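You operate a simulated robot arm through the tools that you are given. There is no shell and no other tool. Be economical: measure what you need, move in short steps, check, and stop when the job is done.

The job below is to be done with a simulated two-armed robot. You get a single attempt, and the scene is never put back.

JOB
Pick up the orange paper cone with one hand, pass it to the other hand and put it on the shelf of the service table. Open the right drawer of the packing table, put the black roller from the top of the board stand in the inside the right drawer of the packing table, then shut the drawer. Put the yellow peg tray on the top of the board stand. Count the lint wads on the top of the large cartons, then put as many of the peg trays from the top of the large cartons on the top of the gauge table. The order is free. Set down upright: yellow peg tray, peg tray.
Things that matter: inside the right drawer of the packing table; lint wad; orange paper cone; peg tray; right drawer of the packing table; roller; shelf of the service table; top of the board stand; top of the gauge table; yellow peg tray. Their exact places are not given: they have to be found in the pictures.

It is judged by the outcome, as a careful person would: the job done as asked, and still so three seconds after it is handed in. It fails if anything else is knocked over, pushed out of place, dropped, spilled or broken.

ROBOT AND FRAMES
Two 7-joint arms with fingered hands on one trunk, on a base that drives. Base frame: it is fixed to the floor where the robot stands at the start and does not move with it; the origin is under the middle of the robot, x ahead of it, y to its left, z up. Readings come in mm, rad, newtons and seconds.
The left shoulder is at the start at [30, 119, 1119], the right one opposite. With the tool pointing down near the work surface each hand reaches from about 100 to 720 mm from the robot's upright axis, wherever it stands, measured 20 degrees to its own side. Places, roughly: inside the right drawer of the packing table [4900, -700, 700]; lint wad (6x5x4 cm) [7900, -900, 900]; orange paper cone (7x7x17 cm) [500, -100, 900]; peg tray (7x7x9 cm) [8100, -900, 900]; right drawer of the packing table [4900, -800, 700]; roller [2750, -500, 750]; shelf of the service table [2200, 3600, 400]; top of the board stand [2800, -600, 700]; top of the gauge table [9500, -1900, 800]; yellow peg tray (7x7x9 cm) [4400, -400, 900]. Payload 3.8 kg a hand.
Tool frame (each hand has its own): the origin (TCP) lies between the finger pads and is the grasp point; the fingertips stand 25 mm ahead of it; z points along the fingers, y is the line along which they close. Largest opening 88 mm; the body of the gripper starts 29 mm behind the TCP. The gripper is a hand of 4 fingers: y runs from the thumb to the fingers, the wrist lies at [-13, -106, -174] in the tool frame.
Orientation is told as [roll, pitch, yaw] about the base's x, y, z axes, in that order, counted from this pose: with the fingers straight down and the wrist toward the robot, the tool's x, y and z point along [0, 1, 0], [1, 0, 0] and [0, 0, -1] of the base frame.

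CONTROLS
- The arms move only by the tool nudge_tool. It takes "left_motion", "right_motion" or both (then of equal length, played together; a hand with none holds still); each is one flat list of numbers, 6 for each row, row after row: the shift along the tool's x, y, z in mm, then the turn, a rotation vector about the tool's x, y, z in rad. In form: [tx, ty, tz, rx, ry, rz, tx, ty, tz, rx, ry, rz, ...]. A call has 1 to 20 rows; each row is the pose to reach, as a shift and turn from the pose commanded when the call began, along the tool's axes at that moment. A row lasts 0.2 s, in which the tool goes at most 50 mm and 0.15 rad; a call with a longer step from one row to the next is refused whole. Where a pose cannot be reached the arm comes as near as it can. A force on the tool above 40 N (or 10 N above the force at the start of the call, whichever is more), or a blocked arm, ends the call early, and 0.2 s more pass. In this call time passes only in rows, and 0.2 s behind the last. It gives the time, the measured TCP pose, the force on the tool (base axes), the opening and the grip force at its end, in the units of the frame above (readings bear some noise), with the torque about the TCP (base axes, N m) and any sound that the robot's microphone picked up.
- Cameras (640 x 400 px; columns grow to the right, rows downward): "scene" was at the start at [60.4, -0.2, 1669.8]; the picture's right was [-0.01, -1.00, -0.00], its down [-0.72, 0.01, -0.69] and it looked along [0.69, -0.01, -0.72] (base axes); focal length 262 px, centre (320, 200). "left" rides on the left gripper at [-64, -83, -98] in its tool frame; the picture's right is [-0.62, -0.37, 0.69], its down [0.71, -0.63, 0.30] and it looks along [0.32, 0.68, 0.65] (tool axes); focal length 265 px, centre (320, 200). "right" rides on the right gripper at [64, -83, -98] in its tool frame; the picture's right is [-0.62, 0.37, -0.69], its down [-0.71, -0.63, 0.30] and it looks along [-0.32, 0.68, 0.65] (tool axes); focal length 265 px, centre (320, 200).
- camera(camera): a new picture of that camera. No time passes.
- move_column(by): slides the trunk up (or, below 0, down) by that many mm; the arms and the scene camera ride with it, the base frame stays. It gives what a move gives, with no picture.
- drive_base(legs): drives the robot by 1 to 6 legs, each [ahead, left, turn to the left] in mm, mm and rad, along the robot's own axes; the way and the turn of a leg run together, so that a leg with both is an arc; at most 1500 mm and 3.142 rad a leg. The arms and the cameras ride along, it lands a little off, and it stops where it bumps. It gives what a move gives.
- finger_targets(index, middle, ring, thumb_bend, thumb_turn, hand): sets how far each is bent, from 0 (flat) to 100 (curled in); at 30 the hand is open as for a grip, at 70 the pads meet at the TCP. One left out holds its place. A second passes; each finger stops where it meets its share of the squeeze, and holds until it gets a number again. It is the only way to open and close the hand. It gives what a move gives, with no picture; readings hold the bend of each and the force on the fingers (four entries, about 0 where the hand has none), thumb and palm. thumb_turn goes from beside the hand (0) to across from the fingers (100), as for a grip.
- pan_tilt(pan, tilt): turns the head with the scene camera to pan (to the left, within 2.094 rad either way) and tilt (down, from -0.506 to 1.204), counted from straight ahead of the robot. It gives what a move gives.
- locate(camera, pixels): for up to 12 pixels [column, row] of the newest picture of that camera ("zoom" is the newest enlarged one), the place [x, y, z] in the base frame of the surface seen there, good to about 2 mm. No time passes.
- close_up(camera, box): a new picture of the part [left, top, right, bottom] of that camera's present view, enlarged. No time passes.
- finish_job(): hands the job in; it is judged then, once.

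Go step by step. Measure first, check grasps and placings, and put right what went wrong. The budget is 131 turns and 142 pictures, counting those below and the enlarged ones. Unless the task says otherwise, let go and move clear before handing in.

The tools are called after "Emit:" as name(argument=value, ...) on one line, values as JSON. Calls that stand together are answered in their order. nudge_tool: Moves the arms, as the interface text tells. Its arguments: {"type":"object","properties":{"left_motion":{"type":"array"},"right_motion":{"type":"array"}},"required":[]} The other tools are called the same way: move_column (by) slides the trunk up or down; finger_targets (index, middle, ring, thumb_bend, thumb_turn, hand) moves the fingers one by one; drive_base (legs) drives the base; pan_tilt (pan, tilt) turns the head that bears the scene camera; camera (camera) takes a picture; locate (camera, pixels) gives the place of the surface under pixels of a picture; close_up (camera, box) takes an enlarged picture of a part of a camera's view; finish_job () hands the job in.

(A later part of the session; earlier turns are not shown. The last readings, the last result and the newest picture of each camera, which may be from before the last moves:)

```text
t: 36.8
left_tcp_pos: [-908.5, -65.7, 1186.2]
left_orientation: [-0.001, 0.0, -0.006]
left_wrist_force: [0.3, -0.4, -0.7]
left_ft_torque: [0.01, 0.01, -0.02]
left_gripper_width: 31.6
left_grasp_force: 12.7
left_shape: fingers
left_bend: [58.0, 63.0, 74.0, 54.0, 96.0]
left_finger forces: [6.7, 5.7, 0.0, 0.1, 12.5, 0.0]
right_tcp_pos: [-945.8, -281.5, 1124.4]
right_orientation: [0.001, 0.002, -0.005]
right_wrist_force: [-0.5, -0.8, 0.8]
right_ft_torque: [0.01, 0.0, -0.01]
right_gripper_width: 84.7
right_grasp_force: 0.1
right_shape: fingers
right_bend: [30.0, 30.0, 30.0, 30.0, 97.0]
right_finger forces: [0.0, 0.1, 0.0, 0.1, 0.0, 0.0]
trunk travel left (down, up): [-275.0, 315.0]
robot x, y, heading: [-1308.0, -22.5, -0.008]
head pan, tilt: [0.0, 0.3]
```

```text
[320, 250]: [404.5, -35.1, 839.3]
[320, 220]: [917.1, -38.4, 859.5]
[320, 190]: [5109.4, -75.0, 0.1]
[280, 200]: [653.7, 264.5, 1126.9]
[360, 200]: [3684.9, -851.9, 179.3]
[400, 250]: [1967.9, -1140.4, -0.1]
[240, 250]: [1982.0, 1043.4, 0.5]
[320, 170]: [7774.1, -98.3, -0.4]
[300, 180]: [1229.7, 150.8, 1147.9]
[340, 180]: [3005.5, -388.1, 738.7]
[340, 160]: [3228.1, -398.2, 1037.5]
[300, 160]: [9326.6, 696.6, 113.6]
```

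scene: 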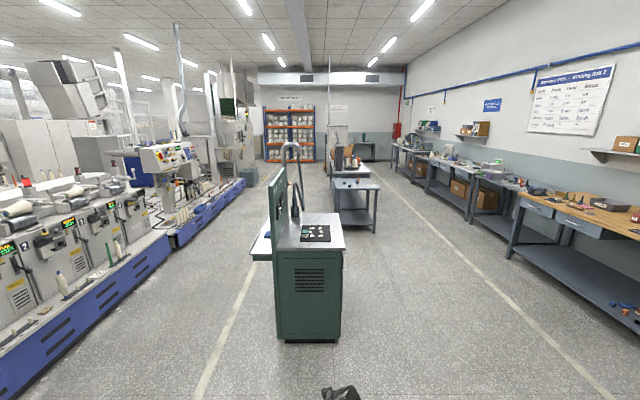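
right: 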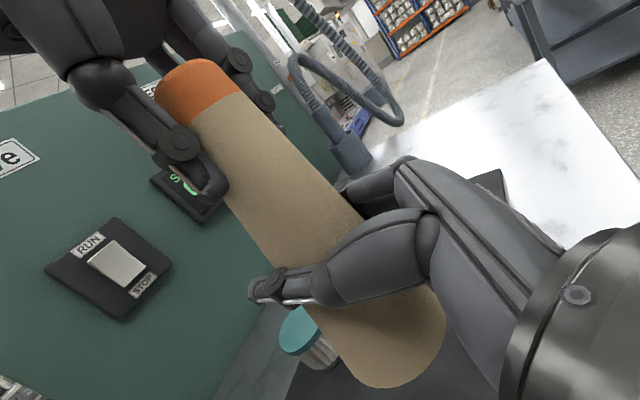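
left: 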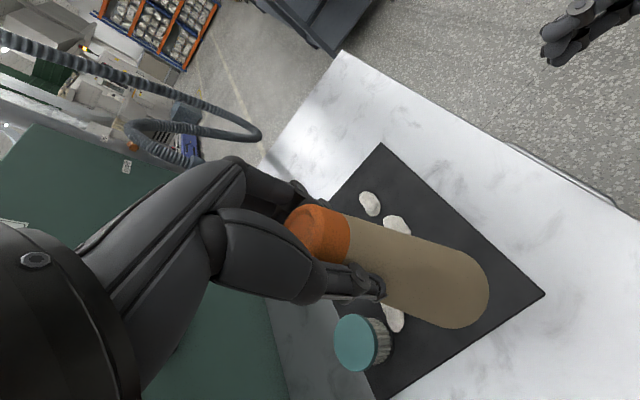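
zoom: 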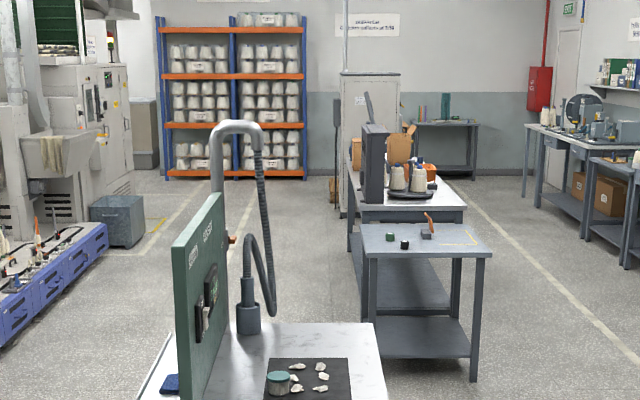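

The robot bumped something behind at x≈-1305. I'll move ahead 150 mm and look back at what it was.

Emit:
drive_base(legs=[[120, 0, 0]])

Emit:
pan_tilt(pan=2.09, tilt=0.6)

Emit:
camera(camera="scene")

Emit:
locate(camera="scene", pixels=[[20, 250], [60, 250], [100, 300], [40, 350], [150, 350], [200, 300], [300, 300], [320, 200], [250, 220], [130, 200], [200, 250], [400, 200]])

```text
t: 38.0
left_tcp_pos: [-788.4, -67.3, 1186.0]
left_orientation: [0.001, 0.002, -0.005]
left_wrist_force: [-0.4, 0.1, -1.3]
left_ft_torque: [-0.03, -0.01, 0.0]
left_gripper_width: 31.5
left_grasp_force: 12.3
left_shape: fingers
left_bend: [58.0, 63.0, 74.0, 54.0, 96.0]
left_finger forces: [6.7, 5.8, 0.0, 0.0, 12.6, 0.0]
right_tcp_pos: [-826.2, -282.8, 1124.3]
right_orientation: [0.004, 0.001, -0.006]
right_wrist_force: [1.2, 0.6, 0.2]
right_ft_torque: [-0.01, -0.02, 0.01]
right_gripper_width: 84.5
right_grasp_force: 0.0
right_shape: fingers
right_bend: [30.0, 30.0, 30.0, 30.0, 97.0]
right_finger forces: [0.0, 0.0, 0.1, 0.1, 0.1, 0.0]
trunk travel left (down, up): [-275.0, 315.0]
robot x, y, heading: [-1187.3, -20.4, -0.009]
head pan, tilt: [0.0, 0.3]
```

```text
t: 40.0
left_tcp_pos: [-787.9, -67.2, 1185.6]
left_orientation: [0.002, 0.0, -0.006]
left_wrist_force: [0.3, -0.2, -1.0]
left_ft_torque: [-0.02, 0.0, -0.02]
left_gripper_width: 31.6
left_grasp_force: 12.6
left_shape: fingers
left_bend: [58.0, 63.0, 74.0, 54.0, 96.0]
left_finger forces: [6.7, 5.7, 0.1, 0.0, 12.5, 0.0]
right_tcp_pos: [-826.4, -281.9, 1124.2]
right_orientation: [0.003, 0.002, -0.009]
right_wrist_force: [0.3, -0.4, -0.6]
right_ft_torque: [-0.03, -0.02, -0.04]
right_gripper_width: 84.3
right_grasp_force: 0.1
right_shape: fingers
right_bend: [30.0, 30.0, 30.0, 30.0, 97.0]
right_finger forces: [0.0, 0.0, 0.1, 0.0, 0.1, 0.0]
trunk travel left (down, up): [-275.0, 315.0]
robot x, y, heading: [-1180.3, -23.1, -0.009]
head pan, tilt: [2.089, 0.6]
```

```text
113 pictures are left
```

scene: 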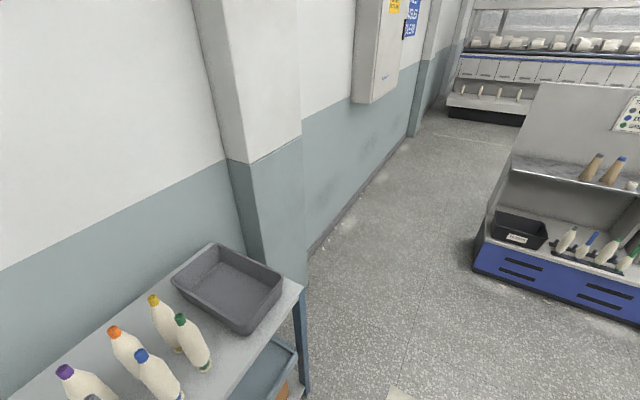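

```text
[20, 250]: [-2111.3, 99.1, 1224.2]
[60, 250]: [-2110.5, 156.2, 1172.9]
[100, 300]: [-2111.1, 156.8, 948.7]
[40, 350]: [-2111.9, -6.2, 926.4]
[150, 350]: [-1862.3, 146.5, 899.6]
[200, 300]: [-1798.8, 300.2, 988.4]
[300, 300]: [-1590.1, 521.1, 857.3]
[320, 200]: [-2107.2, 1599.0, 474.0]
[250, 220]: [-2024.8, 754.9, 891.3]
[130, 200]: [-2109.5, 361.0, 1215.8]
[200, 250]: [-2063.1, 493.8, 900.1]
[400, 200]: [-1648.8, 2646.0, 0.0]
```

The bump was the table by the wall (edge x≈-1590), and its bottles still stand. I'll strafe left first, then ease back to x≈-1420 and go to the aisle.

Emit:
drive_base(legs=[[0, 1100, 0], [-240, 200, 0], [0, 1500, 0], [0, 250, 0]])

Emit:
pan_tilt(pan=0, tilt=0.3)

Emit:
camera(camera="scene")

Emit:
close_up(camera="scene", box=[220, 140, 420, 280])

Emit:
locate(camera="scene", pixels=[[320, 300], [320, 250], [320, 220], [380, 260], [400, 300], [260, 220], [340, 220], [300, 220], [380, 210], [420, 240], [280, 240], [320, 200]])

```text
t: 55.7
left_tcp_pos: [-977.1, 2948.0, 1186.8]
left_orientation: [-0.001, 0.001, -0.027]
left_wrist_force: [0.1, 0.7, -0.7]
left_ft_torque: [-0.01, 0.01, 0.02]
left_gripper_width: 31.8
left_grasp_force: 12.3
left_shape: fingers
left_bend: [58.0, 63.0, 74.0, 54.0, 96.0]
left_finger forces: [6.6, 5.7, 0.0, 0.1, 12.4, 0.0]
right_tcp_pos: [-1019.3, 2733.1, 1123.2]
right_orientation: [-0.001, 0.0, -0.026]
right_wrist_force: [0.0, 0.3, 0.7]
right_ft_torque: [0.0, 0.0, -0.01]
right_gripper_width: 84.4
right_grasp_force: 0.1
right_shape: fingers
right_bend: [30.0, 30.0, 30.0, 30.0, 97.0]
right_finger forces: [0.1, 0.0, 0.1, 0.0, 0.1, 0.0]
trunk travel left (down, up): [-275.0, 315.0]
robot x, y, heading: [-1372.1, 3000.1, -0.028]
head pan, tilt: [2.089, 0.6]
```

```text
t: 57.7
left_tcp_pos: [-978.4, 2946.1, 1185.7]
left_orientation: [0.0, -0.001, -0.026]
left_wrist_force: [0.4, -0.6, -0.7]
left_ft_torque: [0.0, -0.03, 0.01]
left_gripper_width: 31.7
left_grasp_force: 12.4
left_shape: fingers
left_bend: [58.0, 63.0, 74.0, 54.0, 96.0]
left_finger forces: [6.6, 5.7, 0.1, 0.0, 12.5, 0.0]
right_tcp_pos: [-1019.5, 2731.7, 1123.7]
right_orientation: [0.005, 0.004, -0.025]
right_wrist_force: [0.2, -0.4, 0.3]
right_ft_torque: [-0.02, -0.03, -0.01]
right_gripper_width: 84.8
right_grasp_force: 0.1
right_shape: fingers
right_bend: [30.0, 30.0, 30.0, 30.0, 97.0]
right_finger forces: [0.0, 0.1, 0.0, 0.0, 0.0, 0.1]
trunk travel left (down, up): [-275.0, 315.0]
robot x, y, heading: [-1372.9, 2999.1, -0.03]
head pan, tilt: [0.0, 0.3]
```

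```text
112 pictures are left
```

scene: 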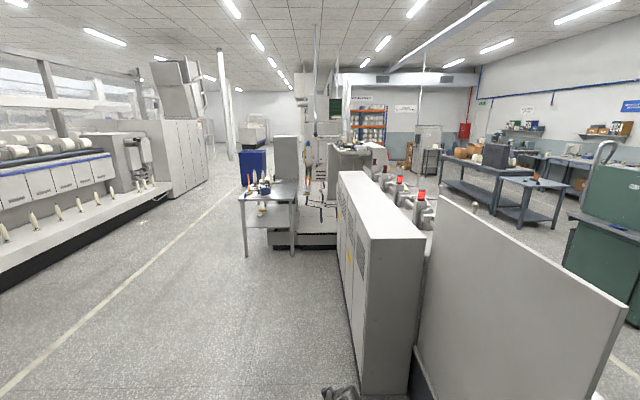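

```text
2.86 times, centred on (320, 210) of scene
```

zoom: 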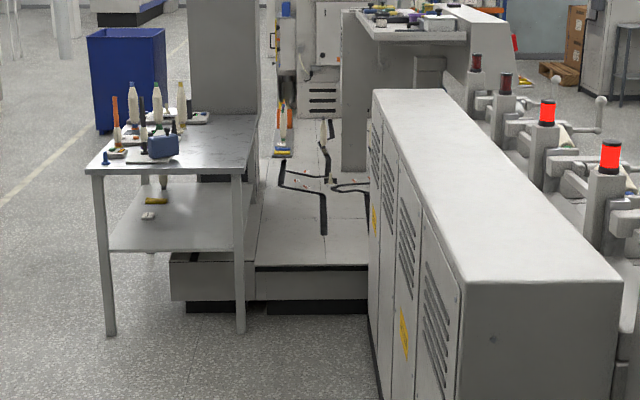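

```text
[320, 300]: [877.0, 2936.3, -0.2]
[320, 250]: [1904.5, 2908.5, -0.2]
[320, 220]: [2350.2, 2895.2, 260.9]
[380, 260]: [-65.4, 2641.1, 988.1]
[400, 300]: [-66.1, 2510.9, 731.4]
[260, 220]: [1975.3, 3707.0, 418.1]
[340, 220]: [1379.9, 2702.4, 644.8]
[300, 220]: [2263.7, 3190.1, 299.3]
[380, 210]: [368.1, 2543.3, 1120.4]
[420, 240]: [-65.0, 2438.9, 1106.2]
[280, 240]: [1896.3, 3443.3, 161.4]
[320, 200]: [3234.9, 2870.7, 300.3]
```

The table's short end faces us at x≈1830, y 3430–3950, shelf z≈418, with open floor in front. I'll drive to about (1000, 3680) and look closely.

Emit:
drive_base(legs=[[0, 680, 0.03], [1300, 0, 0], [1100, 0, 0]])

Emit:
pan_tilt(pan=0, tilt=0.8)

Emit:
camera(camera="scene")

Emit:
camera(camera="left")

Emit:
locate(camera="scene", pixels=[[320, 150], [320, 180], [280, 200], [360, 200], [320, 200], [250, 150], [390, 150], [320, 170], [300, 190], [340, 190], [320, 220], [320, 250]])

```text
t: 72.7
left_tcp_pos: [1408.6, 3611.9, 1186.0]
left_orientation: [0.0, 0.001, -0.024]
left_wrist_force: [0.3, 0.1, -1.2]
left_ft_torque: [0.0, 0.02, -0.01]
left_gripper_width: 31.7
left_grasp_force: 12.9
left_shape: fingers
left_bend: [58.0, 63.0, 74.0, 54.0, 96.0]
left_finger forces: [6.6, 5.5, 0.0, 0.1, 12.6, 0.1]
right_tcp_pos: [1367.8, 3397.8, 1124.7]
right_orientation: [0.002, 0.004, -0.025]
right_wrist_force: [-0.1, -0.4, 1.4]
right_ft_torque: [-0.01, 0.0, 0.02]
right_gripper_width: 84.6
right_grasp_force: 0.0
right_shape: fingers
right_bend: [30.0, 30.0, 30.0, 30.0, 97.0]
right_finger forces: [0.1, 0.0, 0.0, 0.0, 0.0, 0.0]
trunk travel left (down, up): [-275.0, 315.0]
robot x, y, heading: [1013.1, 3665.2, -0.023]
head pan, tilt: [0.0, 0.3]
```

```text
t: 73.6
left_tcp_pos: [1409.0, 3612.3, 1184.3]
left_orientation: [0.002, -0.001, -0.025]
left_wrist_force: [-0.3, -0.1, 0.2]
left_ft_torque: [0.04, 0.01, -0.02]
left_gripper_width: 31.6
left_grasp_force: 11.9
left_shape: fingers
left_bend: [58.0, 63.0, 74.0, 54.0, 96.0]
left_finger forces: [6.6, 5.7, 0.0, 0.1, 12.6, 0.0]
right_tcp_pos: [1366.8, 3399.4, 1124.0]
right_orientation: [0.001, 0.001, -0.024]
right_wrist_force: [0.4, -0.5, -0.6]
right_ft_torque: [0.0, 0.04, -0.03]
right_gripper_width: 84.3
right_grasp_force: 0.1
right_shape: fingers
right_bend: [30.0, 30.0, 30.0, 30.0, 97.0]
right_finger forces: [0.0, 0.0, 0.0, 0.0, 0.0, 0.0]
trunk travel left (down, up): [-275.0, 315.0]
robot x, y, heading: [1011.1, 3664.2, -0.026]
head pan, tilt: [0.0, 0.799]
```

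```text
110 pictures are left
```

scene: 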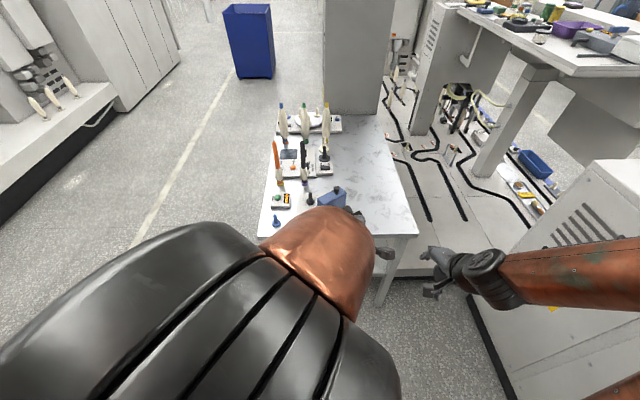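

```text
109 pictures are left
```

left: 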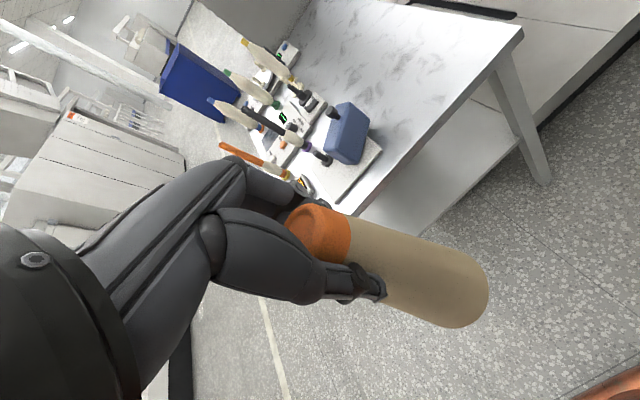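

```text
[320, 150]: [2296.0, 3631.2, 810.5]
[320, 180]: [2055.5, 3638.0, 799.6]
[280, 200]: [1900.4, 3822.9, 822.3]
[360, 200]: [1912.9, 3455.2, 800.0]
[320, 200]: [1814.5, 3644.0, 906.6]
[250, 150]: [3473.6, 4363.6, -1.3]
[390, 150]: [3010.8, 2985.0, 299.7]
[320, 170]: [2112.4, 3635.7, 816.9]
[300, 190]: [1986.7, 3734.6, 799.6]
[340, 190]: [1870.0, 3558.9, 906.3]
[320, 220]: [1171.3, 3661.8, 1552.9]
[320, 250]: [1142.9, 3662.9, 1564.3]
```

I'll measure the table edge and the shelf in the left picture.

Emit:
locate(camera="left", pixels=[[515, 35], [440, 110], [380, 185], [365, 210], [430, 200], [470, 150], [410, 215], [500, 110], [540, 180], [450, 100], [400, 235], [440, 225]])

Emit:
close_up(camera="left", box=[340, 20, 560, 260])

```text
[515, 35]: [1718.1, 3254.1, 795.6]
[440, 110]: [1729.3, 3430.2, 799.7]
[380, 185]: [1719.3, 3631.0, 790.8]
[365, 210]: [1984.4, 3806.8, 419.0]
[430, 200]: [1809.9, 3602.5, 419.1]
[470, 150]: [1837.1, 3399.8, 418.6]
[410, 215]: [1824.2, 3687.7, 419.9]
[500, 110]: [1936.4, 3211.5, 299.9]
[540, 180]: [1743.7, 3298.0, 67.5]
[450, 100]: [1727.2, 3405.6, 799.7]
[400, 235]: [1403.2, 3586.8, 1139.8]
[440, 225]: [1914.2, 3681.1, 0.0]
```

```text
1.67 times, centred on (450, 140) of left
```

zoom: 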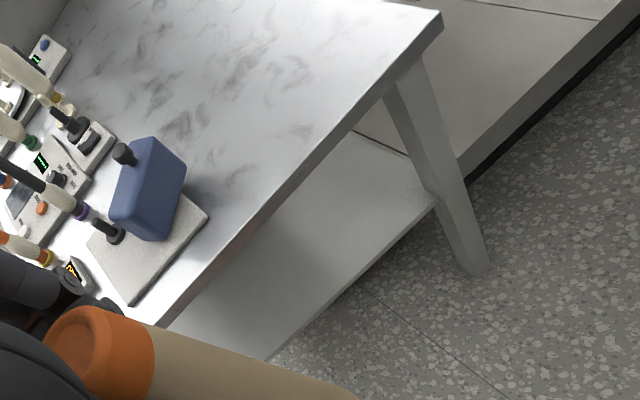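

Table near edge is x≈1718; I need the shelf edge and the underside of the top. I'll measure these edges in the zoom.

Emit:
locate(camera="zoom", pixels=[[262, 352], [300, 315], [345, 278], [385, 243], [420, 212], [340, 285], [250, 235], [255, 238], [260, 240], [265, 243], [300, 190], [310, 200]])

```text
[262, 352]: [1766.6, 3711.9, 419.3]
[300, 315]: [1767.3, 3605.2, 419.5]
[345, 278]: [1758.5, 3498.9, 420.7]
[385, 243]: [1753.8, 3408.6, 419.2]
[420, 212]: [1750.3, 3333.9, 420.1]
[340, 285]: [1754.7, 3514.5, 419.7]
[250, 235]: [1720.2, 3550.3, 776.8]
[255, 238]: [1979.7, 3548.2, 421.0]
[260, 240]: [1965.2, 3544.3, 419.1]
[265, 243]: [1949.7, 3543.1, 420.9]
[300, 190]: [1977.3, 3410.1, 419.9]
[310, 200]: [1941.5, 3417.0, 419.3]
```

Shelf edge is x≈1752 at z 420, top's underside ≈772. I'll lower the trunk and the left arm in front of the table, tilt the hand 0.2 rad so the wrist stays outside the edge, and lift and tuck the right arm.

Emit:
move_column(by=-275)

Emit:
nudge_tool(left_motion=[0, 10, 40, -0.03, 0, 0, 0, 20, 80, -0.06, 0, 0, 0, 30, 120, -0.09, 0, 0, 0, 40, 160, -0.12, 0, 0, 0, 50, 200, -0.15, 0, 0, 0, 60, 240, -0.18, 0, 0, 0, 70, 275, -0.2, 0, 0, 0, 80, 295, -0.2, 0, 0], right_motion=[0, -10, -20, 0, 0, 0, 0, -20, -40, 0, 0, 0, 0, -30, -60, 0, 0, 0, 0, -40, -80, 0, 0, 0, 0, -50, -100, 0, 0, 0, 0, -60, -120, 0, 0, 0, 0, -70, -140, 0, 0, 0, 0, -80, -160, 0, 0, 0])

Emit:
camera(camera="scene")

Emit:
camera(camera="left")

```text
t: 76.4
left_tcp_pos: [1407.3, 3613.8, 910.4]
left_orientation: [0.001, -0.002, -0.024]
left_wrist_force: [-0.6, -0.2, -0.9]
left_ft_torque: [0.02, -0.02, 0.0]
left_gripper_width: 31.6
left_grasp_force: 12.3
left_shape: fingers
left_bend: [58.0, 63.0, 74.0, 54.0, 96.0]
left_finger forces: [6.6, 5.7, 0.0, 0.0, 12.5, 0.0]
right_tcp_pos: [1367.2, 3398.7, 849.6]
right_orientation: [0.001, 0.002, -0.024]
right_wrist_force: [-0.6, -0.8, 0.0]
right_ft_torque: [0.02, -0.01, 0.0]
right_gripper_width: 84.4
right_grasp_force: 0.1
right_shape: fingers
right_bend: [30.0, 30.0, 30.0, 30.0, 97.0]
right_finger forces: [0.1, 0.0, 0.0, 0.1, 0.1, 0.1]
trunk travel left (down, up): [0.0, 590.0]
robot x, y, heading: [1011.1, 3667.1, -0.022]
head pan, tilt: [0.0, 0.799]
```

```text
t: 78.2
left_tcp_pos: [1488.3, 3610.6, 615.1]
left_orientation: [0.001, -0.201, -0.022]
left_wrist_force: [-0.3, -0.3, 0.4]
left_ft_torque: [0.01, -0.01, 0.03]
left_gripper_width: 31.5
left_grasp_force: 12.1
left_shape: fingers
left_bend: [58.0, 64.0, 74.0, 54.0, 96.0]
left_finger forces: [6.4, 5.3, 0.1, 0.1, 12.2, 0.0]
right_tcp_pos: [1287.7, 3401.1, 1009.8]
right_orientation: [0.0, 0.002, -0.023]
right_wrist_force: [-0.2, -0.3, -0.6]
right_ft_torque: [0.01, 0.0, -0.02]
right_gripper_width: 84.4
right_grasp_force: 0.1
right_shape: fingers
right_bend: [30.0, 30.0, 30.0, 30.0, 97.0]
right_finger forces: [0.0, 0.1, 0.0, 0.1, 0.0, 0.1]
right hand out of reach, approached as far as the arm can: row 1, 2, 3, 4, 5, 6
trunk travel left (down, up): [0.0, 590.0]
robot x, y, heading: [1012.4, 3667.7, -0.024]
head pan, tilt: [0.0, 0.799]
```

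```text
107 pictures are left
```

scene: 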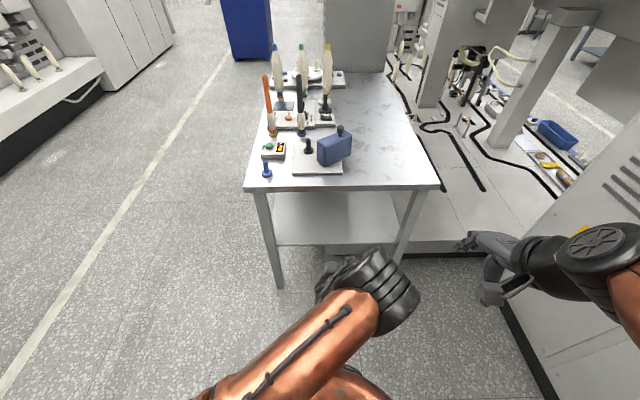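

```text
106 pictures are left
```

left: 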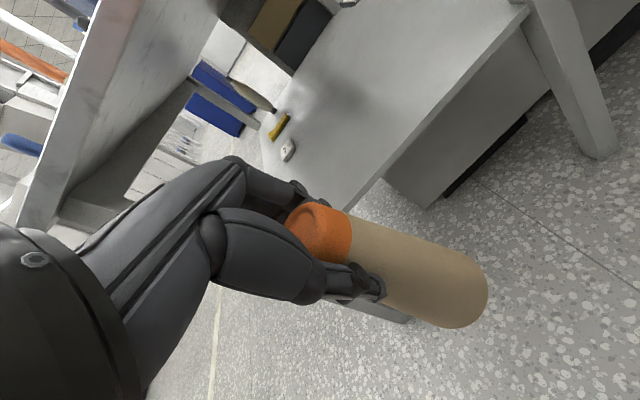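

The cone's bottom is about 35 mm above the shelf level, all clear. I'll drive ahead 296 mm to carry it under the top.

Emit:
drive_base(legs=[[200, 0, 0], [94, 0, 0]])

Emit:
camera(camera="left")

Emit:
camera(camera="scene")

```text
t: 80.5
left_tcp_pos: [1779.9, 3602.6, 613.6]
left_orientation: [0.0, -0.2, -0.026]
left_wrist_force: [0.3, -0.2, 0.0]
left_ft_torque: [-0.03, 0.02, 0.03]
left_gripper_width: 31.4
left_grasp_force: 12.4
left_shape: fingers
left_bend: [58.0, 64.0, 74.0, 54.0, 96.0]
left_finger forces: [6.5, 5.3, 0.0, 0.0, 12.2, 0.0]
right_tcp_pos: [1579.8, 3392.9, 1009.4]
right_orientation: [0.003, 0.003, -0.024]
right_wrist_force: [0.9, 1.3, -1.1]
right_ft_torque: [-0.02, 0.02, 0.0]
right_gripper_width: 84.1
right_grasp_force: 0.1
right_shape: fingers
right_bend: [30.0, 30.0, 30.0, 30.0, 97.0]
right_finger forces: [0.0, 0.1, 0.0, 0.1, 0.1, 0.0]
trunk travel left (down, up): [0.0, 590.0]
robot x, y, heading: [1302.6, 3657.8, -0.029]
head pan, tilt: [0.0, 0.799]
```

```text
105 pictures are left
```

left: 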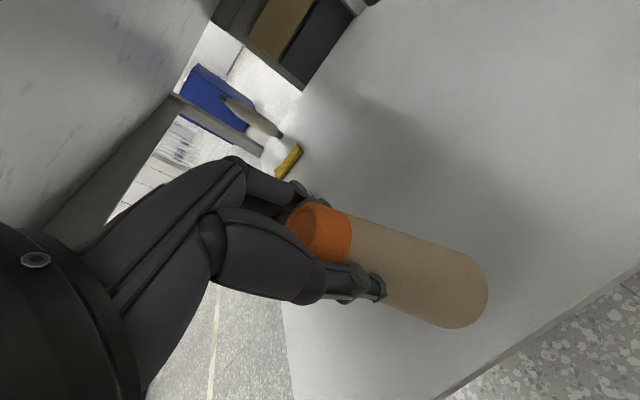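

```text
104 pictures are left
```

scene: 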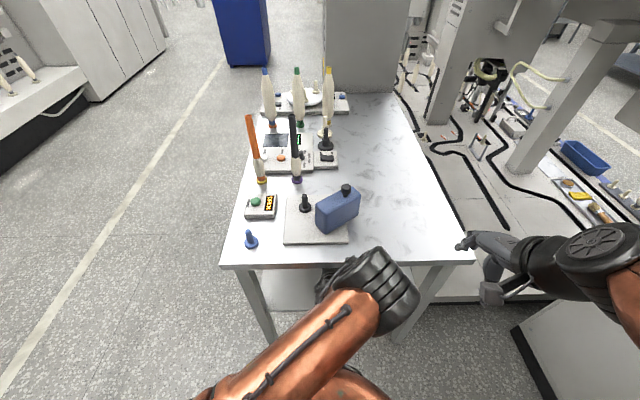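

The cone is over the shelf. Lowering in small steps.

Emit:
nudge_tool(left_motion=[0, -3, 15, 0, 0, 0, 0, -5, 25, 0, 0, 0, 0, -6, 31, 0, 0, 0])

Emit:
camera(camera="left")

```text
t: 81.3
left_tcp_pos: [1779.8, 3601.8, 583.4]
left_orientation: [0.001, -0.199, -0.025]
left_wrist_force: [0.5, -0.6, 0.1]
left_ft_torque: [0.02, -0.03, 0.0]
left_gripper_width: 31.5
left_grasp_force: 12.0
left_shape: fingers
left_bend: [58.0, 64.0, 74.0, 54.0, 96.0]
left_finger forces: [6.4, 5.4, 0.1, 0.1, 12.2, 0.1]
right_tcp_pos: [1577.4, 3393.1, 1008.8]
right_orientation: [0.002, 0.002, -0.025]
right_wrist_force: [-0.2, -0.3, -0.4]
right_ft_torque: [0.0, 0.01, 0.01]
right_gripper_width: 84.6
right_grasp_force: 0.0
right_shape: fingers
right_bend: [30.0, 30.0, 30.0, 30.0, 97.0]
right_finger forces: [0.1, 0.1, 0.0, 0.0, 0.1, 0.0]
trunk travel left (down, up): [0.0, 590.0]
robot x, y, heading: [1302.7, 3657.0, -0.028]
head pan, tilt: [0.0, 0.799]
```

```text
103 pictures are left
```

left: 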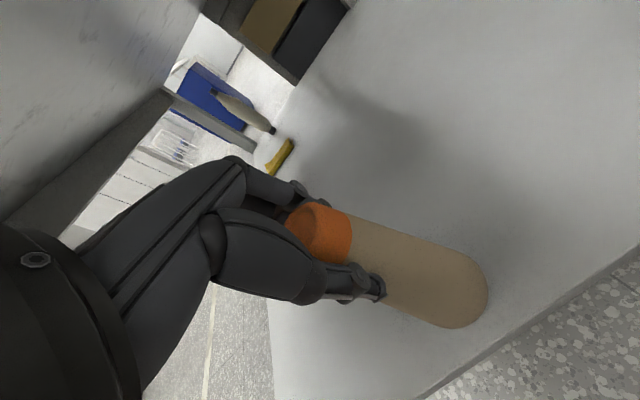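

Not touching yet. I'll move 25 mm deeper, straighten slightly, and lower a little.

Emit:
nudge_tool(left_motion=[0, 12, 4, 0.025, 0, 0, 0, 24, 7, 0.05, 0, 0, 0, 23, 10, 0.05, 0, 0])

Emit:
nudge_tool(left_motion=[0, 0, 3, 0, 0, 0])

Emit:
camera(camera="left")

```text
t: 82.1
left_tcp_pos: [1803.9, 3602.6, 578.8]
left_orientation: [0.0, -0.151, -0.025]
left_wrist_force: [0.5, -0.1, -0.1]
left_ft_torque: [0.01, 0.0, 0.02]
left_gripper_width: 31.4
left_grasp_force: 12.2
left_shape: fingers
left_bend: [58.0, 64.0, 74.0, 54.0, 96.0]
left_finger forces: [6.4, 5.4, 0.0, 0.0, 12.2, 0.0]
right_tcp_pos: [1577.4, 3393.8, 1008.4]
right_orientation: [-0.001, 0.002, -0.025]
right_wrist_force: [-0.1, 0.7, -0.6]
right_ft_torque: [-0.05, 0.01, -0.01]
right_gripper_width: 84.3
right_grasp_force: 0.2
right_shape: fingers
right_bend: [30.0, 30.0, 30.0, 30.0, 97.0]
right_finger forces: [0.1, 0.0, 0.0, 0.0, 0.0, 0.0]
trunk travel left (down, up): [0.0, 590.0]
robot x, y, heading: [1301.3, 3659.2, -0.023]
head pan, tilt: [0.0, 0.799]
```

```text
t: 82.5
left_tcp_pos: [1804.4, 3601.0, 575.9]
left_orientation: [0.0, -0.15, -0.026]
left_wrist_force: [1.2, 0.7, -1.0]
left_ft_torque: [-0.03, -0.01, -0.02]
left_gripper_width: 31.5
left_grasp_force: 12.2
left_shape: fingers
left_bend: [58.0, 64.0, 74.0, 54.0, 96.0]
left_finger forces: [6.5, 5.5, 0.0, 0.0, 12.2, 0.0]
right_tcp_pos: [1578.2, 3392.7, 1009.2]
right_orientation: [0.001, 0.001, -0.026]
right_wrist_force: [0.2, 0.0, -0.3]
right_ft_torque: [0.04, 0.04, 0.0]
right_gripper_width: 84.5
right_grasp_force: 0.0
right_shape: fingers
right_bend: [30.0, 30.0, 30.0, 30.0, 97.0]
right_finger forces: [0.1, 0.0, 0.1, 0.1, 0.1, 0.0]
trunk travel left (down, up): [0.0, 590.0]
robot x, y, heading: [1305.2, 3659.2, -0.026]
head pan, tilt: [0.0, 0.799]
```

```text
102 pictures are left
```

left: 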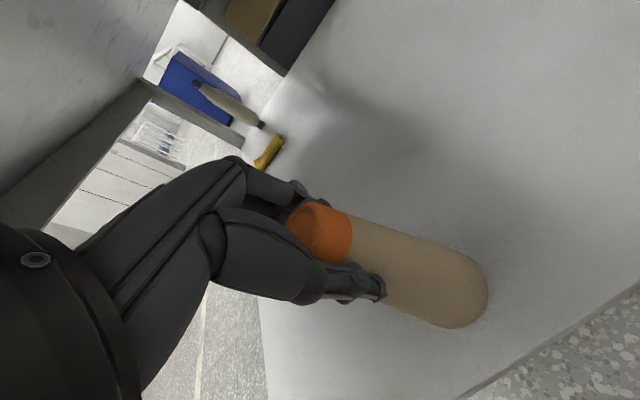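

Still no contact; I'll lower in 3 mm steps.

Emit:
nudge_tool(left_motion=[0, 0, 2, 0, 0, 0, 0, 0, 4, 0, 0, 0])

Emit:
nudge_tool(left_motion=[0, 0, 2, 0, 0, 0, 0, 0, 3, 0, 0, 0])

Emit:
locate(camera="left", pixels=[[455, 325], [485, 305], [480, 270], [440, 322], [540, 330], [450, 345]])

```text
t: 83.1
left_tcp_pos: [1806.3, 3603.0, 572.0]
left_orientation: [0.0, -0.152, -0.025]
left_wrist_force: [0.8, 0.5, 3.8]
left_ft_torque: [-0.05, 0.04, 0.01]
left_gripper_width: 31.3
left_grasp_force: 12.9
left_shape: fingers
left_bend: [58.0, 64.0, 74.0, 54.0, 96.0]
left_finger forces: [6.8, 5.8, 0.0, 0.0, 12.6, 0.0]
right_tcp_pos: [1578.1, 3393.4, 1009.3]
right_orientation: [-0.001, 0.0, -0.025]
right_wrist_force: [0.1, 1.1, 0.4]
right_ft_torque: [0.01, 0.03, 0.02]
right_gripper_width: 84.4
right_grasp_force: 0.1
right_shape: fingers
right_bend: [30.0, 30.0, 30.0, 30.0, 97.0]
right_finger forces: [0.1, 0.0, 0.0, 0.1, 0.0, 0.0]
trunk travel left (down, up): [0.0, 590.0]
robot x, y, heading: [1306.8, 3654.7, -0.025]
head pan, tilt: [0.0, 0.799]
```

```text
t: 83.7
left_tcp_pos: [1808.0, 3601.0, 570.8]
left_orientation: [-0.003, -0.155, -0.025]
left_wrist_force: [1.9, 1.6, 15.5]
left_ft_torque: [0.0, 0.07, 0.0]
left_gripper_width: 31.9
left_grasp_force: 14.3
left_shape: fingers
left_bend: [58.0, 63.0, 74.0, 54.0, 96.0]
left_finger forces: [8.2, 7.7, 0.0, 0.0, 13.3, 0.0]
right_tcp_pos: [1577.7, 3392.7, 1009.0]
right_orientation: [0.002, 0.001, -0.023]
right_wrist_force: [-0.2, 0.6, -0.8]
right_ft_torque: [-0.03, 0.0, -0.04]
right_gripper_width: 84.5
right_grasp_force: 0.1
right_shape: fingers
right_bend: [30.0, 30.0, 30.0, 30.0, 97.0]
right_finger forces: [0.0, 0.0, 0.0, 0.1, 0.0, 0.1]
trunk travel left (down, up): [0.0, 590.0]
robot x, y, heading: [1300.5, 3657.2, -0.026]
head pan, tilt: [0.0, 0.799]
```

```text
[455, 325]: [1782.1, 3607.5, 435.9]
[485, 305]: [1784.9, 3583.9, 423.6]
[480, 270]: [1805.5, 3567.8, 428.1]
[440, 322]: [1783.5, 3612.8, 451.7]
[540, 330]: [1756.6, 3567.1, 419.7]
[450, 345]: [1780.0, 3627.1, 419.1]
```

Contact felt with the near base edge at about x 1783. I'll ease off 2 mm and open partly so the cone settles upright.

Emit:
nudge_tool(left_motion=[0, 0, -2, 0, 0, 0])

Emit:
finger_targets(hand="left", index=48, middle=48, ring=48, thumb_bend=48)

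Emit:
camera(camera="left")

```text
t: 84.1
left_tcp_pos: [1804.2, 3602.2, 571.6]
left_orientation: [-0.001, -0.153, -0.024]
left_wrist_force: [1.9, 1.2, 12.1]
left_ft_torque: [-0.01, 0.01, 0.01]
left_gripper_width: 31.6
left_grasp_force: 14.2
left_shape: fingers
left_bend: [58.0, 63.0, 74.0, 54.0, 96.0]
left_finger forces: [8.1, 7.6, 0.0, 0.1, 12.7, 0.1]
right_tcp_pos: [1577.5, 3393.0, 1010.3]
right_orientation: [0.001, -0.001, -0.025]
right_wrist_force: [0.1, -0.7, 0.1]
right_ft_torque: [-0.01, 0.02, 0.05]
right_gripper_width: 84.4
right_grasp_force: 0.0
right_shape: fingers
right_bend: [30.0, 30.0, 30.0, 30.0, 97.0]
right_finger forces: [0.0, 0.0, 0.1, 0.1, 0.0, 0.0]
trunk travel left (down, up): [0.0, 590.0]
robot x, y, heading: [1297.6, 3658.7, -0.027]
head pan, tilt: [0.0, 0.799]
```

```text
t: 85.1
left_tcp_pos: [1804.8, 3601.9, 571.2]
left_orientation: [0.0, -0.15, -0.025]
left_wrist_force: [-0.5, 0.0, 0.1]
left_ft_torque: [0.0, 0.02, -0.02]
left_gripper_width: 45.4
left_grasp_force: 0.1
left_shape: fingers
left_bend: [48.0, 48.0, 48.0, 48.0, 97.0]
left_finger forces: [0.1, 0.0, 0.0, 0.0, 0.0, 0.1]
right_tcp_pos: [1577.6, 3393.5, 1008.9]
right_orientation: [-0.001, 0.002, -0.024]
right_wrist_force: [-0.3, 0.3, -0.3]
right_ft_torque: [0.0, -0.03, -0.01]
right_gripper_width: 84.8
right_grasp_force: 0.1
right_shape: fingers
right_bend: [30.0, 30.0, 30.0, 30.0, 97.0]
right_finger forces: [0.0, 0.1, 0.0, 0.1, 0.0, 0.0]
trunk travel left (down, up): [0.0, 590.0]
robot x, y, heading: [1299.7, 3655.5, -0.026]
head pan, tilt: [0.0, 0.799]
```

```text
101 pictures are left
```

left: 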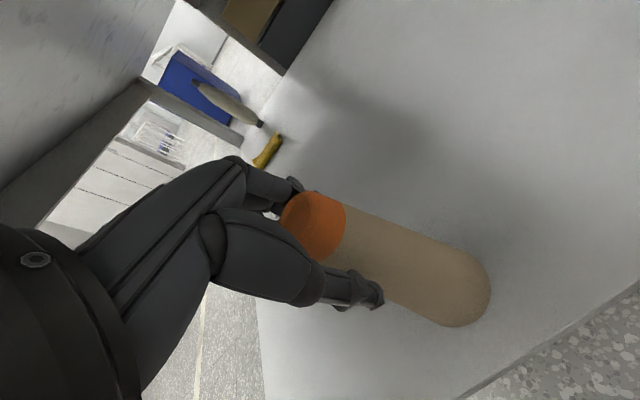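

The cone appears upright and free. I'll open fully, slide the hand sideways (left) clear of the cone, and check.

Emit:
finger_targets(hand="left", index=30, middle=30, ring=30, thumb_bend=30)

Emit:
nudge_tool(left_motion=[25, 0, 0, 0, 0, 0, 55, 0, 0, 0, 0, 0, 85, 0, 0, 0, 0, 0, 115, 0, 0, 0, 0, 0])

Emit:
camera(camera="left")

```text
t: 86.1
left_tcp_pos: [1805.2, 3602.6, 571.3]
left_orientation: [0.0, -0.15, -0.026]
left_wrist_force: [-0.6, 0.0, 0.1]
left_ft_torque: [-0.03, -0.01, 0.02]
left_gripper_width: 84.5
left_grasp_force: 0.0
left_shape: fingers
left_bend: [30.0, 30.0, 30.0, 30.0, 97.0]
left_finger forces: [0.1, 0.0, 0.0, 0.0, 0.0, 0.0]
right_tcp_pos: [1577.7, 3392.7, 1009.9]
right_orientation: [0.0, 0.002, -0.024]
right_wrist_force: [0.2, 0.7, -0.4]
right_ft_torque: [0.0, 0.02, -0.02]
right_gripper_width: 84.4
right_grasp_force: 0.0
right_shape: fingers
right_bend: [30.0, 30.0, 30.0, 30.0, 97.0]
right_finger forces: [0.1, 0.0, 0.0, 0.0, 0.0, 0.0]
trunk travel left (down, up): [0.0, 590.0]
robot x, y, heading: [1301.9, 3657.1, -0.02]
head pan, tilt: [0.0, 0.799]
```

```text
t: 87.1
left_tcp_pos: [1808.2, 3719.3, 569.4]
left_orientation: [-0.001, -0.151, -0.026]
left_wrist_force: [0.2, 0.4, 0.0]
left_ft_torque: [-0.01, 0.01, 0.01]
left_gripper_width: 84.5
left_grasp_force: 0.1
left_shape: fingers
left_bend: [30.0, 30.0, 30.0, 30.0, 97.0]
left_finger forces: [0.0, 0.1, 0.0, 0.0, 0.0, 0.1]
right_tcp_pos: [1579.4, 3392.9, 1009.5]
right_orientation: [0.0, 0.002, -0.027]
right_wrist_force: [0.9, -0.2, 0.7]
right_ft_torque: [-0.03, 0.02, -0.01]
right_gripper_width: 84.6
right_grasp_force: 0.0
right_shape: fingers
right_bend: [30.0, 30.0, 30.0, 30.0, 97.0]
right_finger forces: [0.1, 0.1, 0.1, 0.0, 0.0, 0.1]
trunk travel left (down, up): [0.0, 590.0]
robot x, y, heading: [1300.9, 3663.8, -0.025]
head pan, tilt: [0.0, 0.799]
```

```text
100 pictures are left
```

left: 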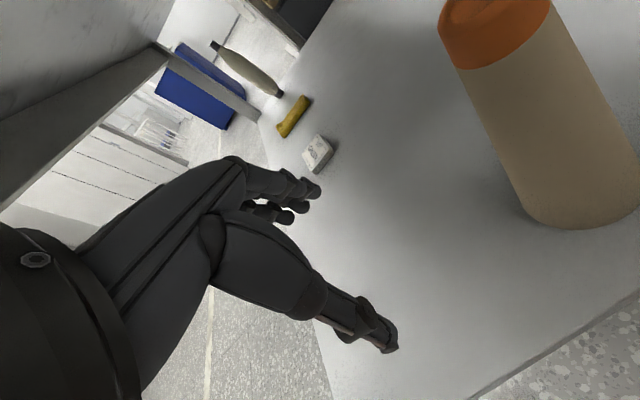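

The cone stands upright on the shelf at about (1825,3600). I'll back out, raise the trunk and the left arm, then drive back round to the front area.

Emit:
drive_base(legs=[[-350, 0, 0]])

Emit:
nudge_tool(left_motion=[0, -10, -40, 0.03, 0, 0, 0, -20, -80, 0.06, 0, 0, 0, -30, -120, 0.09, 0, 0, 0, -40, -160, 0.12, 0, 0, 0, -50, -200, 0.15, 0, 0, 0, -70, -240, 0.15, 0, 0])

Emit:
move_column(by=275)

Emit:
drive_base(legs=[[-1150, 0, 0], [-1250, -600, 0.025], [0, -1500, 0], [0, -800, 0], [450, -400, 0], [0, -1000, 0]])

Emit:
pan_tilt(pan=0, tilt=0.4)

Emit:
camera(camera="scene")

```text
t: 89.4
left_tcp_pos: [1455.7, 3726.2, 569.6]
left_orientation: [0.001, -0.151, -0.032]
left_wrist_force: [-0.6, 0.4, -0.6]
left_ft_torque: [-0.02, 0.01, -0.03]
left_gripper_width: 84.5
left_grasp_force: 0.0
left_shape: fingers
left_bend: [30.0, 30.0, 30.0, 30.0, 97.0]
left_finger forces: [0.1, 0.0, 0.0, 0.0, 0.0, 0.0]
right_tcp_pos: [1223.8, 3402.4, 1009.3]
right_orientation: [-0.001, 0.0, -0.031]
right_wrist_force: [0.3, -0.2, -0.3]
right_ft_torque: [0.02, 0.0, -0.02]
right_gripper_width: 84.4
right_grasp_force: 0.1
right_shape: fingers
right_bend: [30.0, 30.0, 30.0, 30.0, 97.0]
right_finger forces: [0.0, 0.0, 0.0, 0.0, 0.0, 0.0]
trunk travel left (down, up): [0.0, 590.0]
robot x, y, heading: [951.7, 3667.5, -0.033]
head pan, tilt: [0.0, 0.799]
```

```text
t: 90.8
left_tcp_pos: [1351.2, 3727.4, 795.6]
left_orientation: [0.002, -0.001, -0.03]
left_wrist_force: [-0.1, -0.5, 0.2]
left_ft_torque: [-0.05, -0.01, 0.01]
left_gripper_width: 84.7
left_grasp_force: 0.0
left_shape: fingers
left_bend: [30.0, 30.0, 30.0, 30.0, 97.0]
left_finger forces: [0.0, 0.0, 0.0, 0.0, 0.0, 0.0]
right_tcp_pos: [1224.1, 3401.6, 1009.7]
right_orientation: [-0.001, 0.001, -0.032]
right_wrist_force: [-0.3, 0.5, 1.2]
right_ft_torque: [0.0, 0.04, -0.01]
right_gripper_width: 84.4
right_grasp_force: 0.0
right_shape: fingers
right_bend: [30.0, 30.0, 30.0, 30.0, 97.0]
right_finger forces: [0.0, 0.0, 0.0, 0.0, 0.0, 0.1]
trunk travel left (down, up): [0.0, 590.0]
robot x, y, heading: [950.2, 3667.5, -0.029]
head pan, tilt: [0.0, 0.799]
```

```text
t: 93.6
left_tcp_pos: [1351.9, 3726.8, 1071.0]
left_orientation: [0.0, -0.001, -0.033]
left_wrist_force: [-0.5, -0.3, 0.2]
left_ft_torque: [0.0, -0.01, 0.01]
left_gripper_width: 84.8
left_grasp_force: 0.2
left_shape: fingers
left_bend: [30.0, 30.0, 30.0, 30.0, 97.0]
left_finger forces: [0.0, 0.0, 0.0, 0.0, 0.0, 0.1]
right_tcp_pos: [1223.5, 3402.0, 1283.9]
right_orientation: [0.001, 0.002, -0.031]
right_wrist_force: [0.8, -0.8, -1.1]
right_ft_torque: [0.02, -0.01, 0.02]
right_gripper_width: 84.2
right_grasp_force: 0.1
right_shape: fingers
right_bend: [30.0, 30.0, 30.0, 30.0, 97.0]
right_finger forces: [0.0, 0.0, 0.0, 0.1, 0.0, 0.1]
trunk travel left (down, up): [-275.0, 315.0]
robot x, y, heading: [950.7, 3665.7, -0.03]
head pan, tilt: [0.0, 0.799]
```

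```text
t: 118.2
left_tcp_pos: [-1192.3, 792.0, 1069.7]
left_orientation: [0.004, 0.004, -0.252]
left_wrist_force: [-0.5, -0.1, -1.5]
left_ft_torque: [0.01, 0.01, -0.02]
left_gripper_width: 84.7
left_grasp_force: 0.1
left_shape: fingers
left_bend: [30.0, 30.0, 30.0, 30.0, 97.0]
left_finger forces: [0.0, 0.1, 0.1, 0.0, 0.1, 0.1]
right_tcp_pos: [-1386.6, 500.9, 1282.0]
right_orientation: [0.003, 0.004, -0.251]
right_wrist_force: [0.7, 0.2, -0.1]
right_ft_torque: [0.04, 0.02, 0.01]
right_gripper_width: 84.6
right_grasp_force: 0.0
right_shape: fingers
right_bend: [30.0, 30.0, 30.0, 30.0, 97.0]
right_finger forces: [0.0, 0.0, 0.0, 0.0, 0.0, 0.0]
trunk travel left (down, up): [-275.0, 315.0]
robot x, y, heading: [-1594.6, 825.8, -0.253]
head pan, tilt: [0.0, 0.799]
stopped in leg 5: the robot was blocked; the commanded pose is now the measured one
```

```text
t: 119.1
left_tcp_pos: [-1192.7, 794.5, 1071.5]
left_orientation: [0.003, -0.002, -0.251]
left_wrist_force: [0.3, -0.3, 0.9]
left_ft_torque: [-0.01, 0.01, -0.04]
left_gripper_width: 84.6
left_grasp_force: 0.0
left_shape: fingers
left_bend: [30.0, 30.0, 30.0, 30.0, 97.0]
left_finger forces: [0.0, 0.0, 0.0, 0.0, 0.0, 0.1]
right_tcp_pos: [-1388.8, 503.0, 1284.6]
right_orientation: [0.002, 0.001, -0.25]
right_wrist_force: [-0.2, -0.4, -0.7]
right_ft_torque: [0.04, -0.02, -0.01]
right_gripper_width: 84.5
right_grasp_force: 0.1
right_shape: fingers
right_bend: [30.0, 30.0, 30.0, 30.0, 97.0]
right_finger forces: [0.0, 0.1, 0.1, 0.0, 0.0, 0.0]
trunk travel left (down, up): [-275.0, 315.0]
robot x, y, heading: [-1597.0, 823.5, -0.251]
head pan, tilt: [0.0, 0.4]
```

```text
99 pictures are left
```

scene: 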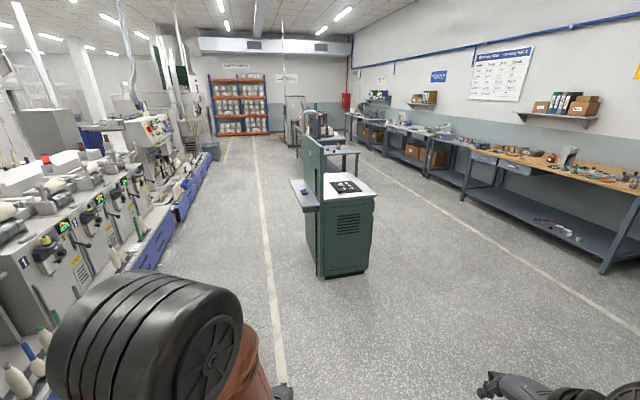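

The robot was blocked near the wall table's corner and turned to -0.25. I'll move ahead a little and check that table.

Emit:
drive_base(legs=[[200, 150, 0]])

Emit:
pan_tilt(pan=-1.7, tilt=0.7)

Emit:
camera(camera="scene")

```text
t: 121.0
left_tcp_pos: [-959.4, 891.3, 1071.6]
left_orientation: [0.001, 0.001, -0.249]
left_wrist_force: [0.2, 0.1, -0.3]
left_ft_torque: [0.0, -0.02, -0.02]
left_gripper_width: 84.7
left_grasp_force: 0.0
left_shape: fingers
left_bend: [30.0, 30.0, 30.0, 30.0, 97.0]
left_finger forces: [0.1, 0.0, 0.0, 0.0, 0.0, 0.0]
right_tcp_pos: [-1154.2, 601.6, 1283.9]
right_orientation: [-0.002, 0.002, -0.25]
right_wrist_force: [0.4, -0.5, -0.3]
right_ft_torque: [-0.03, 0.02, 0.01]
right_gripper_width: 84.4
right_grasp_force: 0.0
right_shape: fingers
right_bend: [30.0, 30.0, 30.0, 30.0, 97.0]
right_finger forces: [0.1, 0.1, 0.0, 0.0, 0.0, 0.0]
trunk travel left (down, up): [-275.0, 315.0]
robot x, y, heading: [-1361.3, 919.2, -0.252]
head pan, tilt: [0.0, 0.4]
```

```text
t: 122.7
left_tcp_pos: [-960.3, 892.1, 1070.8]
left_orientation: [0.0, 0.003, -0.25]
left_wrist_force: [0.6, 0.2, 0.3]
left_ft_torque: [-0.02, 0.03, -0.04]
left_gripper_width: 84.6
left_grasp_force: 0.1
left_shape: fingers
left_bend: [30.0, 30.0, 30.0, 30.0, 97.0]
left_finger forces: [0.1, 0.0, 0.0, 0.0, 0.0, 0.0]
right_tcp_pos: [-1155.0, 601.5, 1284.4]
right_orientation: [0.0, -0.001, -0.249]
right_wrist_force: [0.2, 0.9, -0.2]
right_ft_torque: [-0.04, 0.0, 0.02]
right_gripper_width: 84.6
right_grasp_force: 0.0
right_shape: fingers
right_bend: [30.0, 30.0, 30.0, 30.0, 97.0]
right_finger forces: [0.0, 0.0, 0.0, 0.1, 0.0, 0.0]
trunk travel left (down, up): [-275.0, 315.0]
robot x, y, heading: [-1365.7, 923.7, -0.252]
head pan, tilt: [-1.7, 0.7]
```

```text
98 pictures are left
```

scene: 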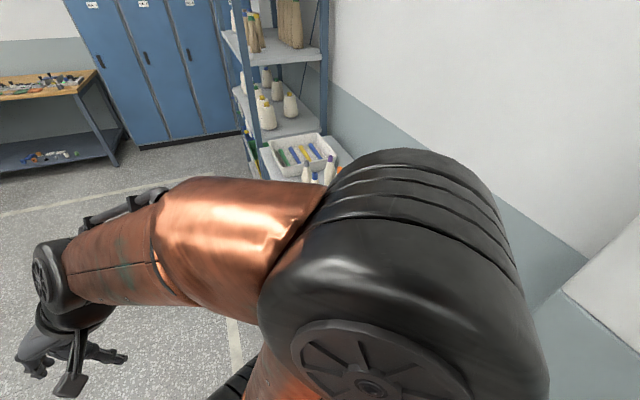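

Bottles there still stand. I'll straighten and drive toward the board stand, passing the collector table on its right side.

Emit:
drive_base(legs=[[0, 0, 0.25], [600, 0, 0], [400, -850, 0], [200, -850, 0]])

Emit:
pan_tilt(pan=0, tilt=0.4)

Emit:
camera(camera="scene")

```text
t: 135.6
left_tcp_pos: [232.4, -708.1, 1070.9]
left_orientation: [0.0, 0.001, -0.002]
left_wrist_force: [-0.4, -1.2, 1.0]
left_ft_torque: [0.02, 0.0, 0.0]
left_gripper_width: 84.5
left_grasp_force: 0.0
left_shape: fingers
left_bend: [30.0, 30.0, 30.0, 30.0, 97.0]
left_finger forces: [0.1, 0.1, 0.1, 0.0, 0.2, 0.0]
right_tcp_pos: [114.3, -1037.5, 1283.8]
right_orientation: [0.001, -0.001, -0.005]
right_wrist_force: [-0.1, 0.5, 0.3]
right_ft_torque: [-0.01, 0.0, -0.03]
right_gripper_width: 84.4
right_grasp_force: 0.0
right_shape: fingers
right_bend: [30.0, 30.0, 30.0, 30.0, 97.0]
right_finger forces: [0.0, 0.0, 0.1, 0.0, 0.0, 0.0]
trunk travel left (down, up): [-275.0, 315.0]
robot x, y, heading: [-165.0, -775.6, -0.003]
head pan, tilt: [-1.7, 0.7]
```

```text
t: 137.4
left_tcp_pos: [232.6, -708.6, 1070.5]
left_orientation: [0.001, 0.002, -0.003]
left_wrist_force: [-0.8, -0.6, -0.7]
left_ft_torque: [0.06, 0.01, 0.0]
left_gripper_width: 84.3
left_grasp_force: 0.1
left_shape: fingers
left_bend: [30.0, 30.0, 30.0, 30.0, 97.0]
left_finger forces: [0.1, 0.1, 0.0, 0.0, 0.0, 0.1]
right_tcp_pos: [115.0, -1036.9, 1285.9]
right_orientation: [0.002, 0.0, -0.003]
right_wrist_force: [-0.3, 0.1, -0.6]
right_ft_torque: [-0.03, 0.01, 0.01]
right_gripper_width: 84.3
right_grasp_force: 0.0
right_shape: fingers
right_bend: [30.0, 30.0, 30.0, 30.0, 97.0]
right_finger forces: [0.1, 0.1, 0.1, 0.0, 0.0, 0.0]
trunk travel left (down, up): [-275.0, 315.0]
robot x, y, heading: [-169.6, -778.6, -0.004]
head pan, tilt: [0.0, 0.4]
```

```text
97 pictures are left
```

scene: 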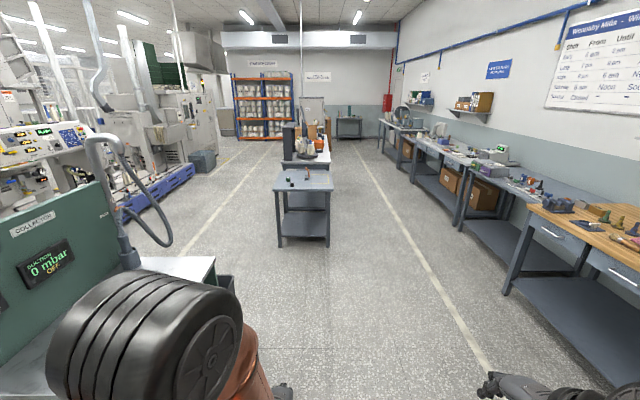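

The board stand is at (303,185), straight ahead left. I'll measure it and enlarge.

Emit:
locate(camera="scene", pixels=[[273, 190], [332, 190], [282, 170], [330, 170], [307, 176], [300, 158], [325, 152], [290, 183], [303, 190]])

Emit:
close_up(camera="scene", box=[250, 100, 370, 200])

```text
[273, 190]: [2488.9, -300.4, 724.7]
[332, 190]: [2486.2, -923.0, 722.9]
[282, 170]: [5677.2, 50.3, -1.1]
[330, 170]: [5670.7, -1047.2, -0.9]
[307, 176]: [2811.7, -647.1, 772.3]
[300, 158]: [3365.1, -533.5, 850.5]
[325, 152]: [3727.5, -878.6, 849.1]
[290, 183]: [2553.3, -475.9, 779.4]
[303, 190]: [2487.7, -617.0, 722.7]
```

```text
4.00 times, centred on (310, 150) of scene
```

zoom: 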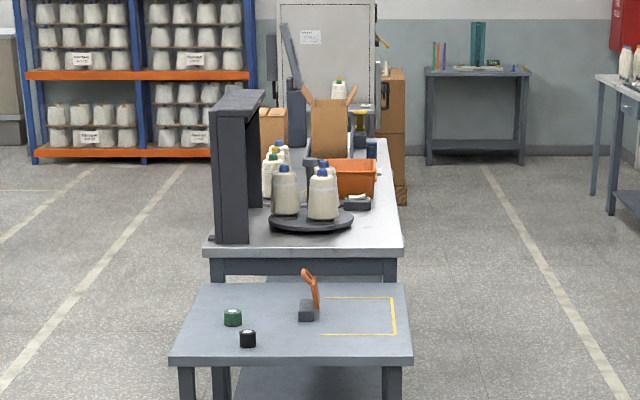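

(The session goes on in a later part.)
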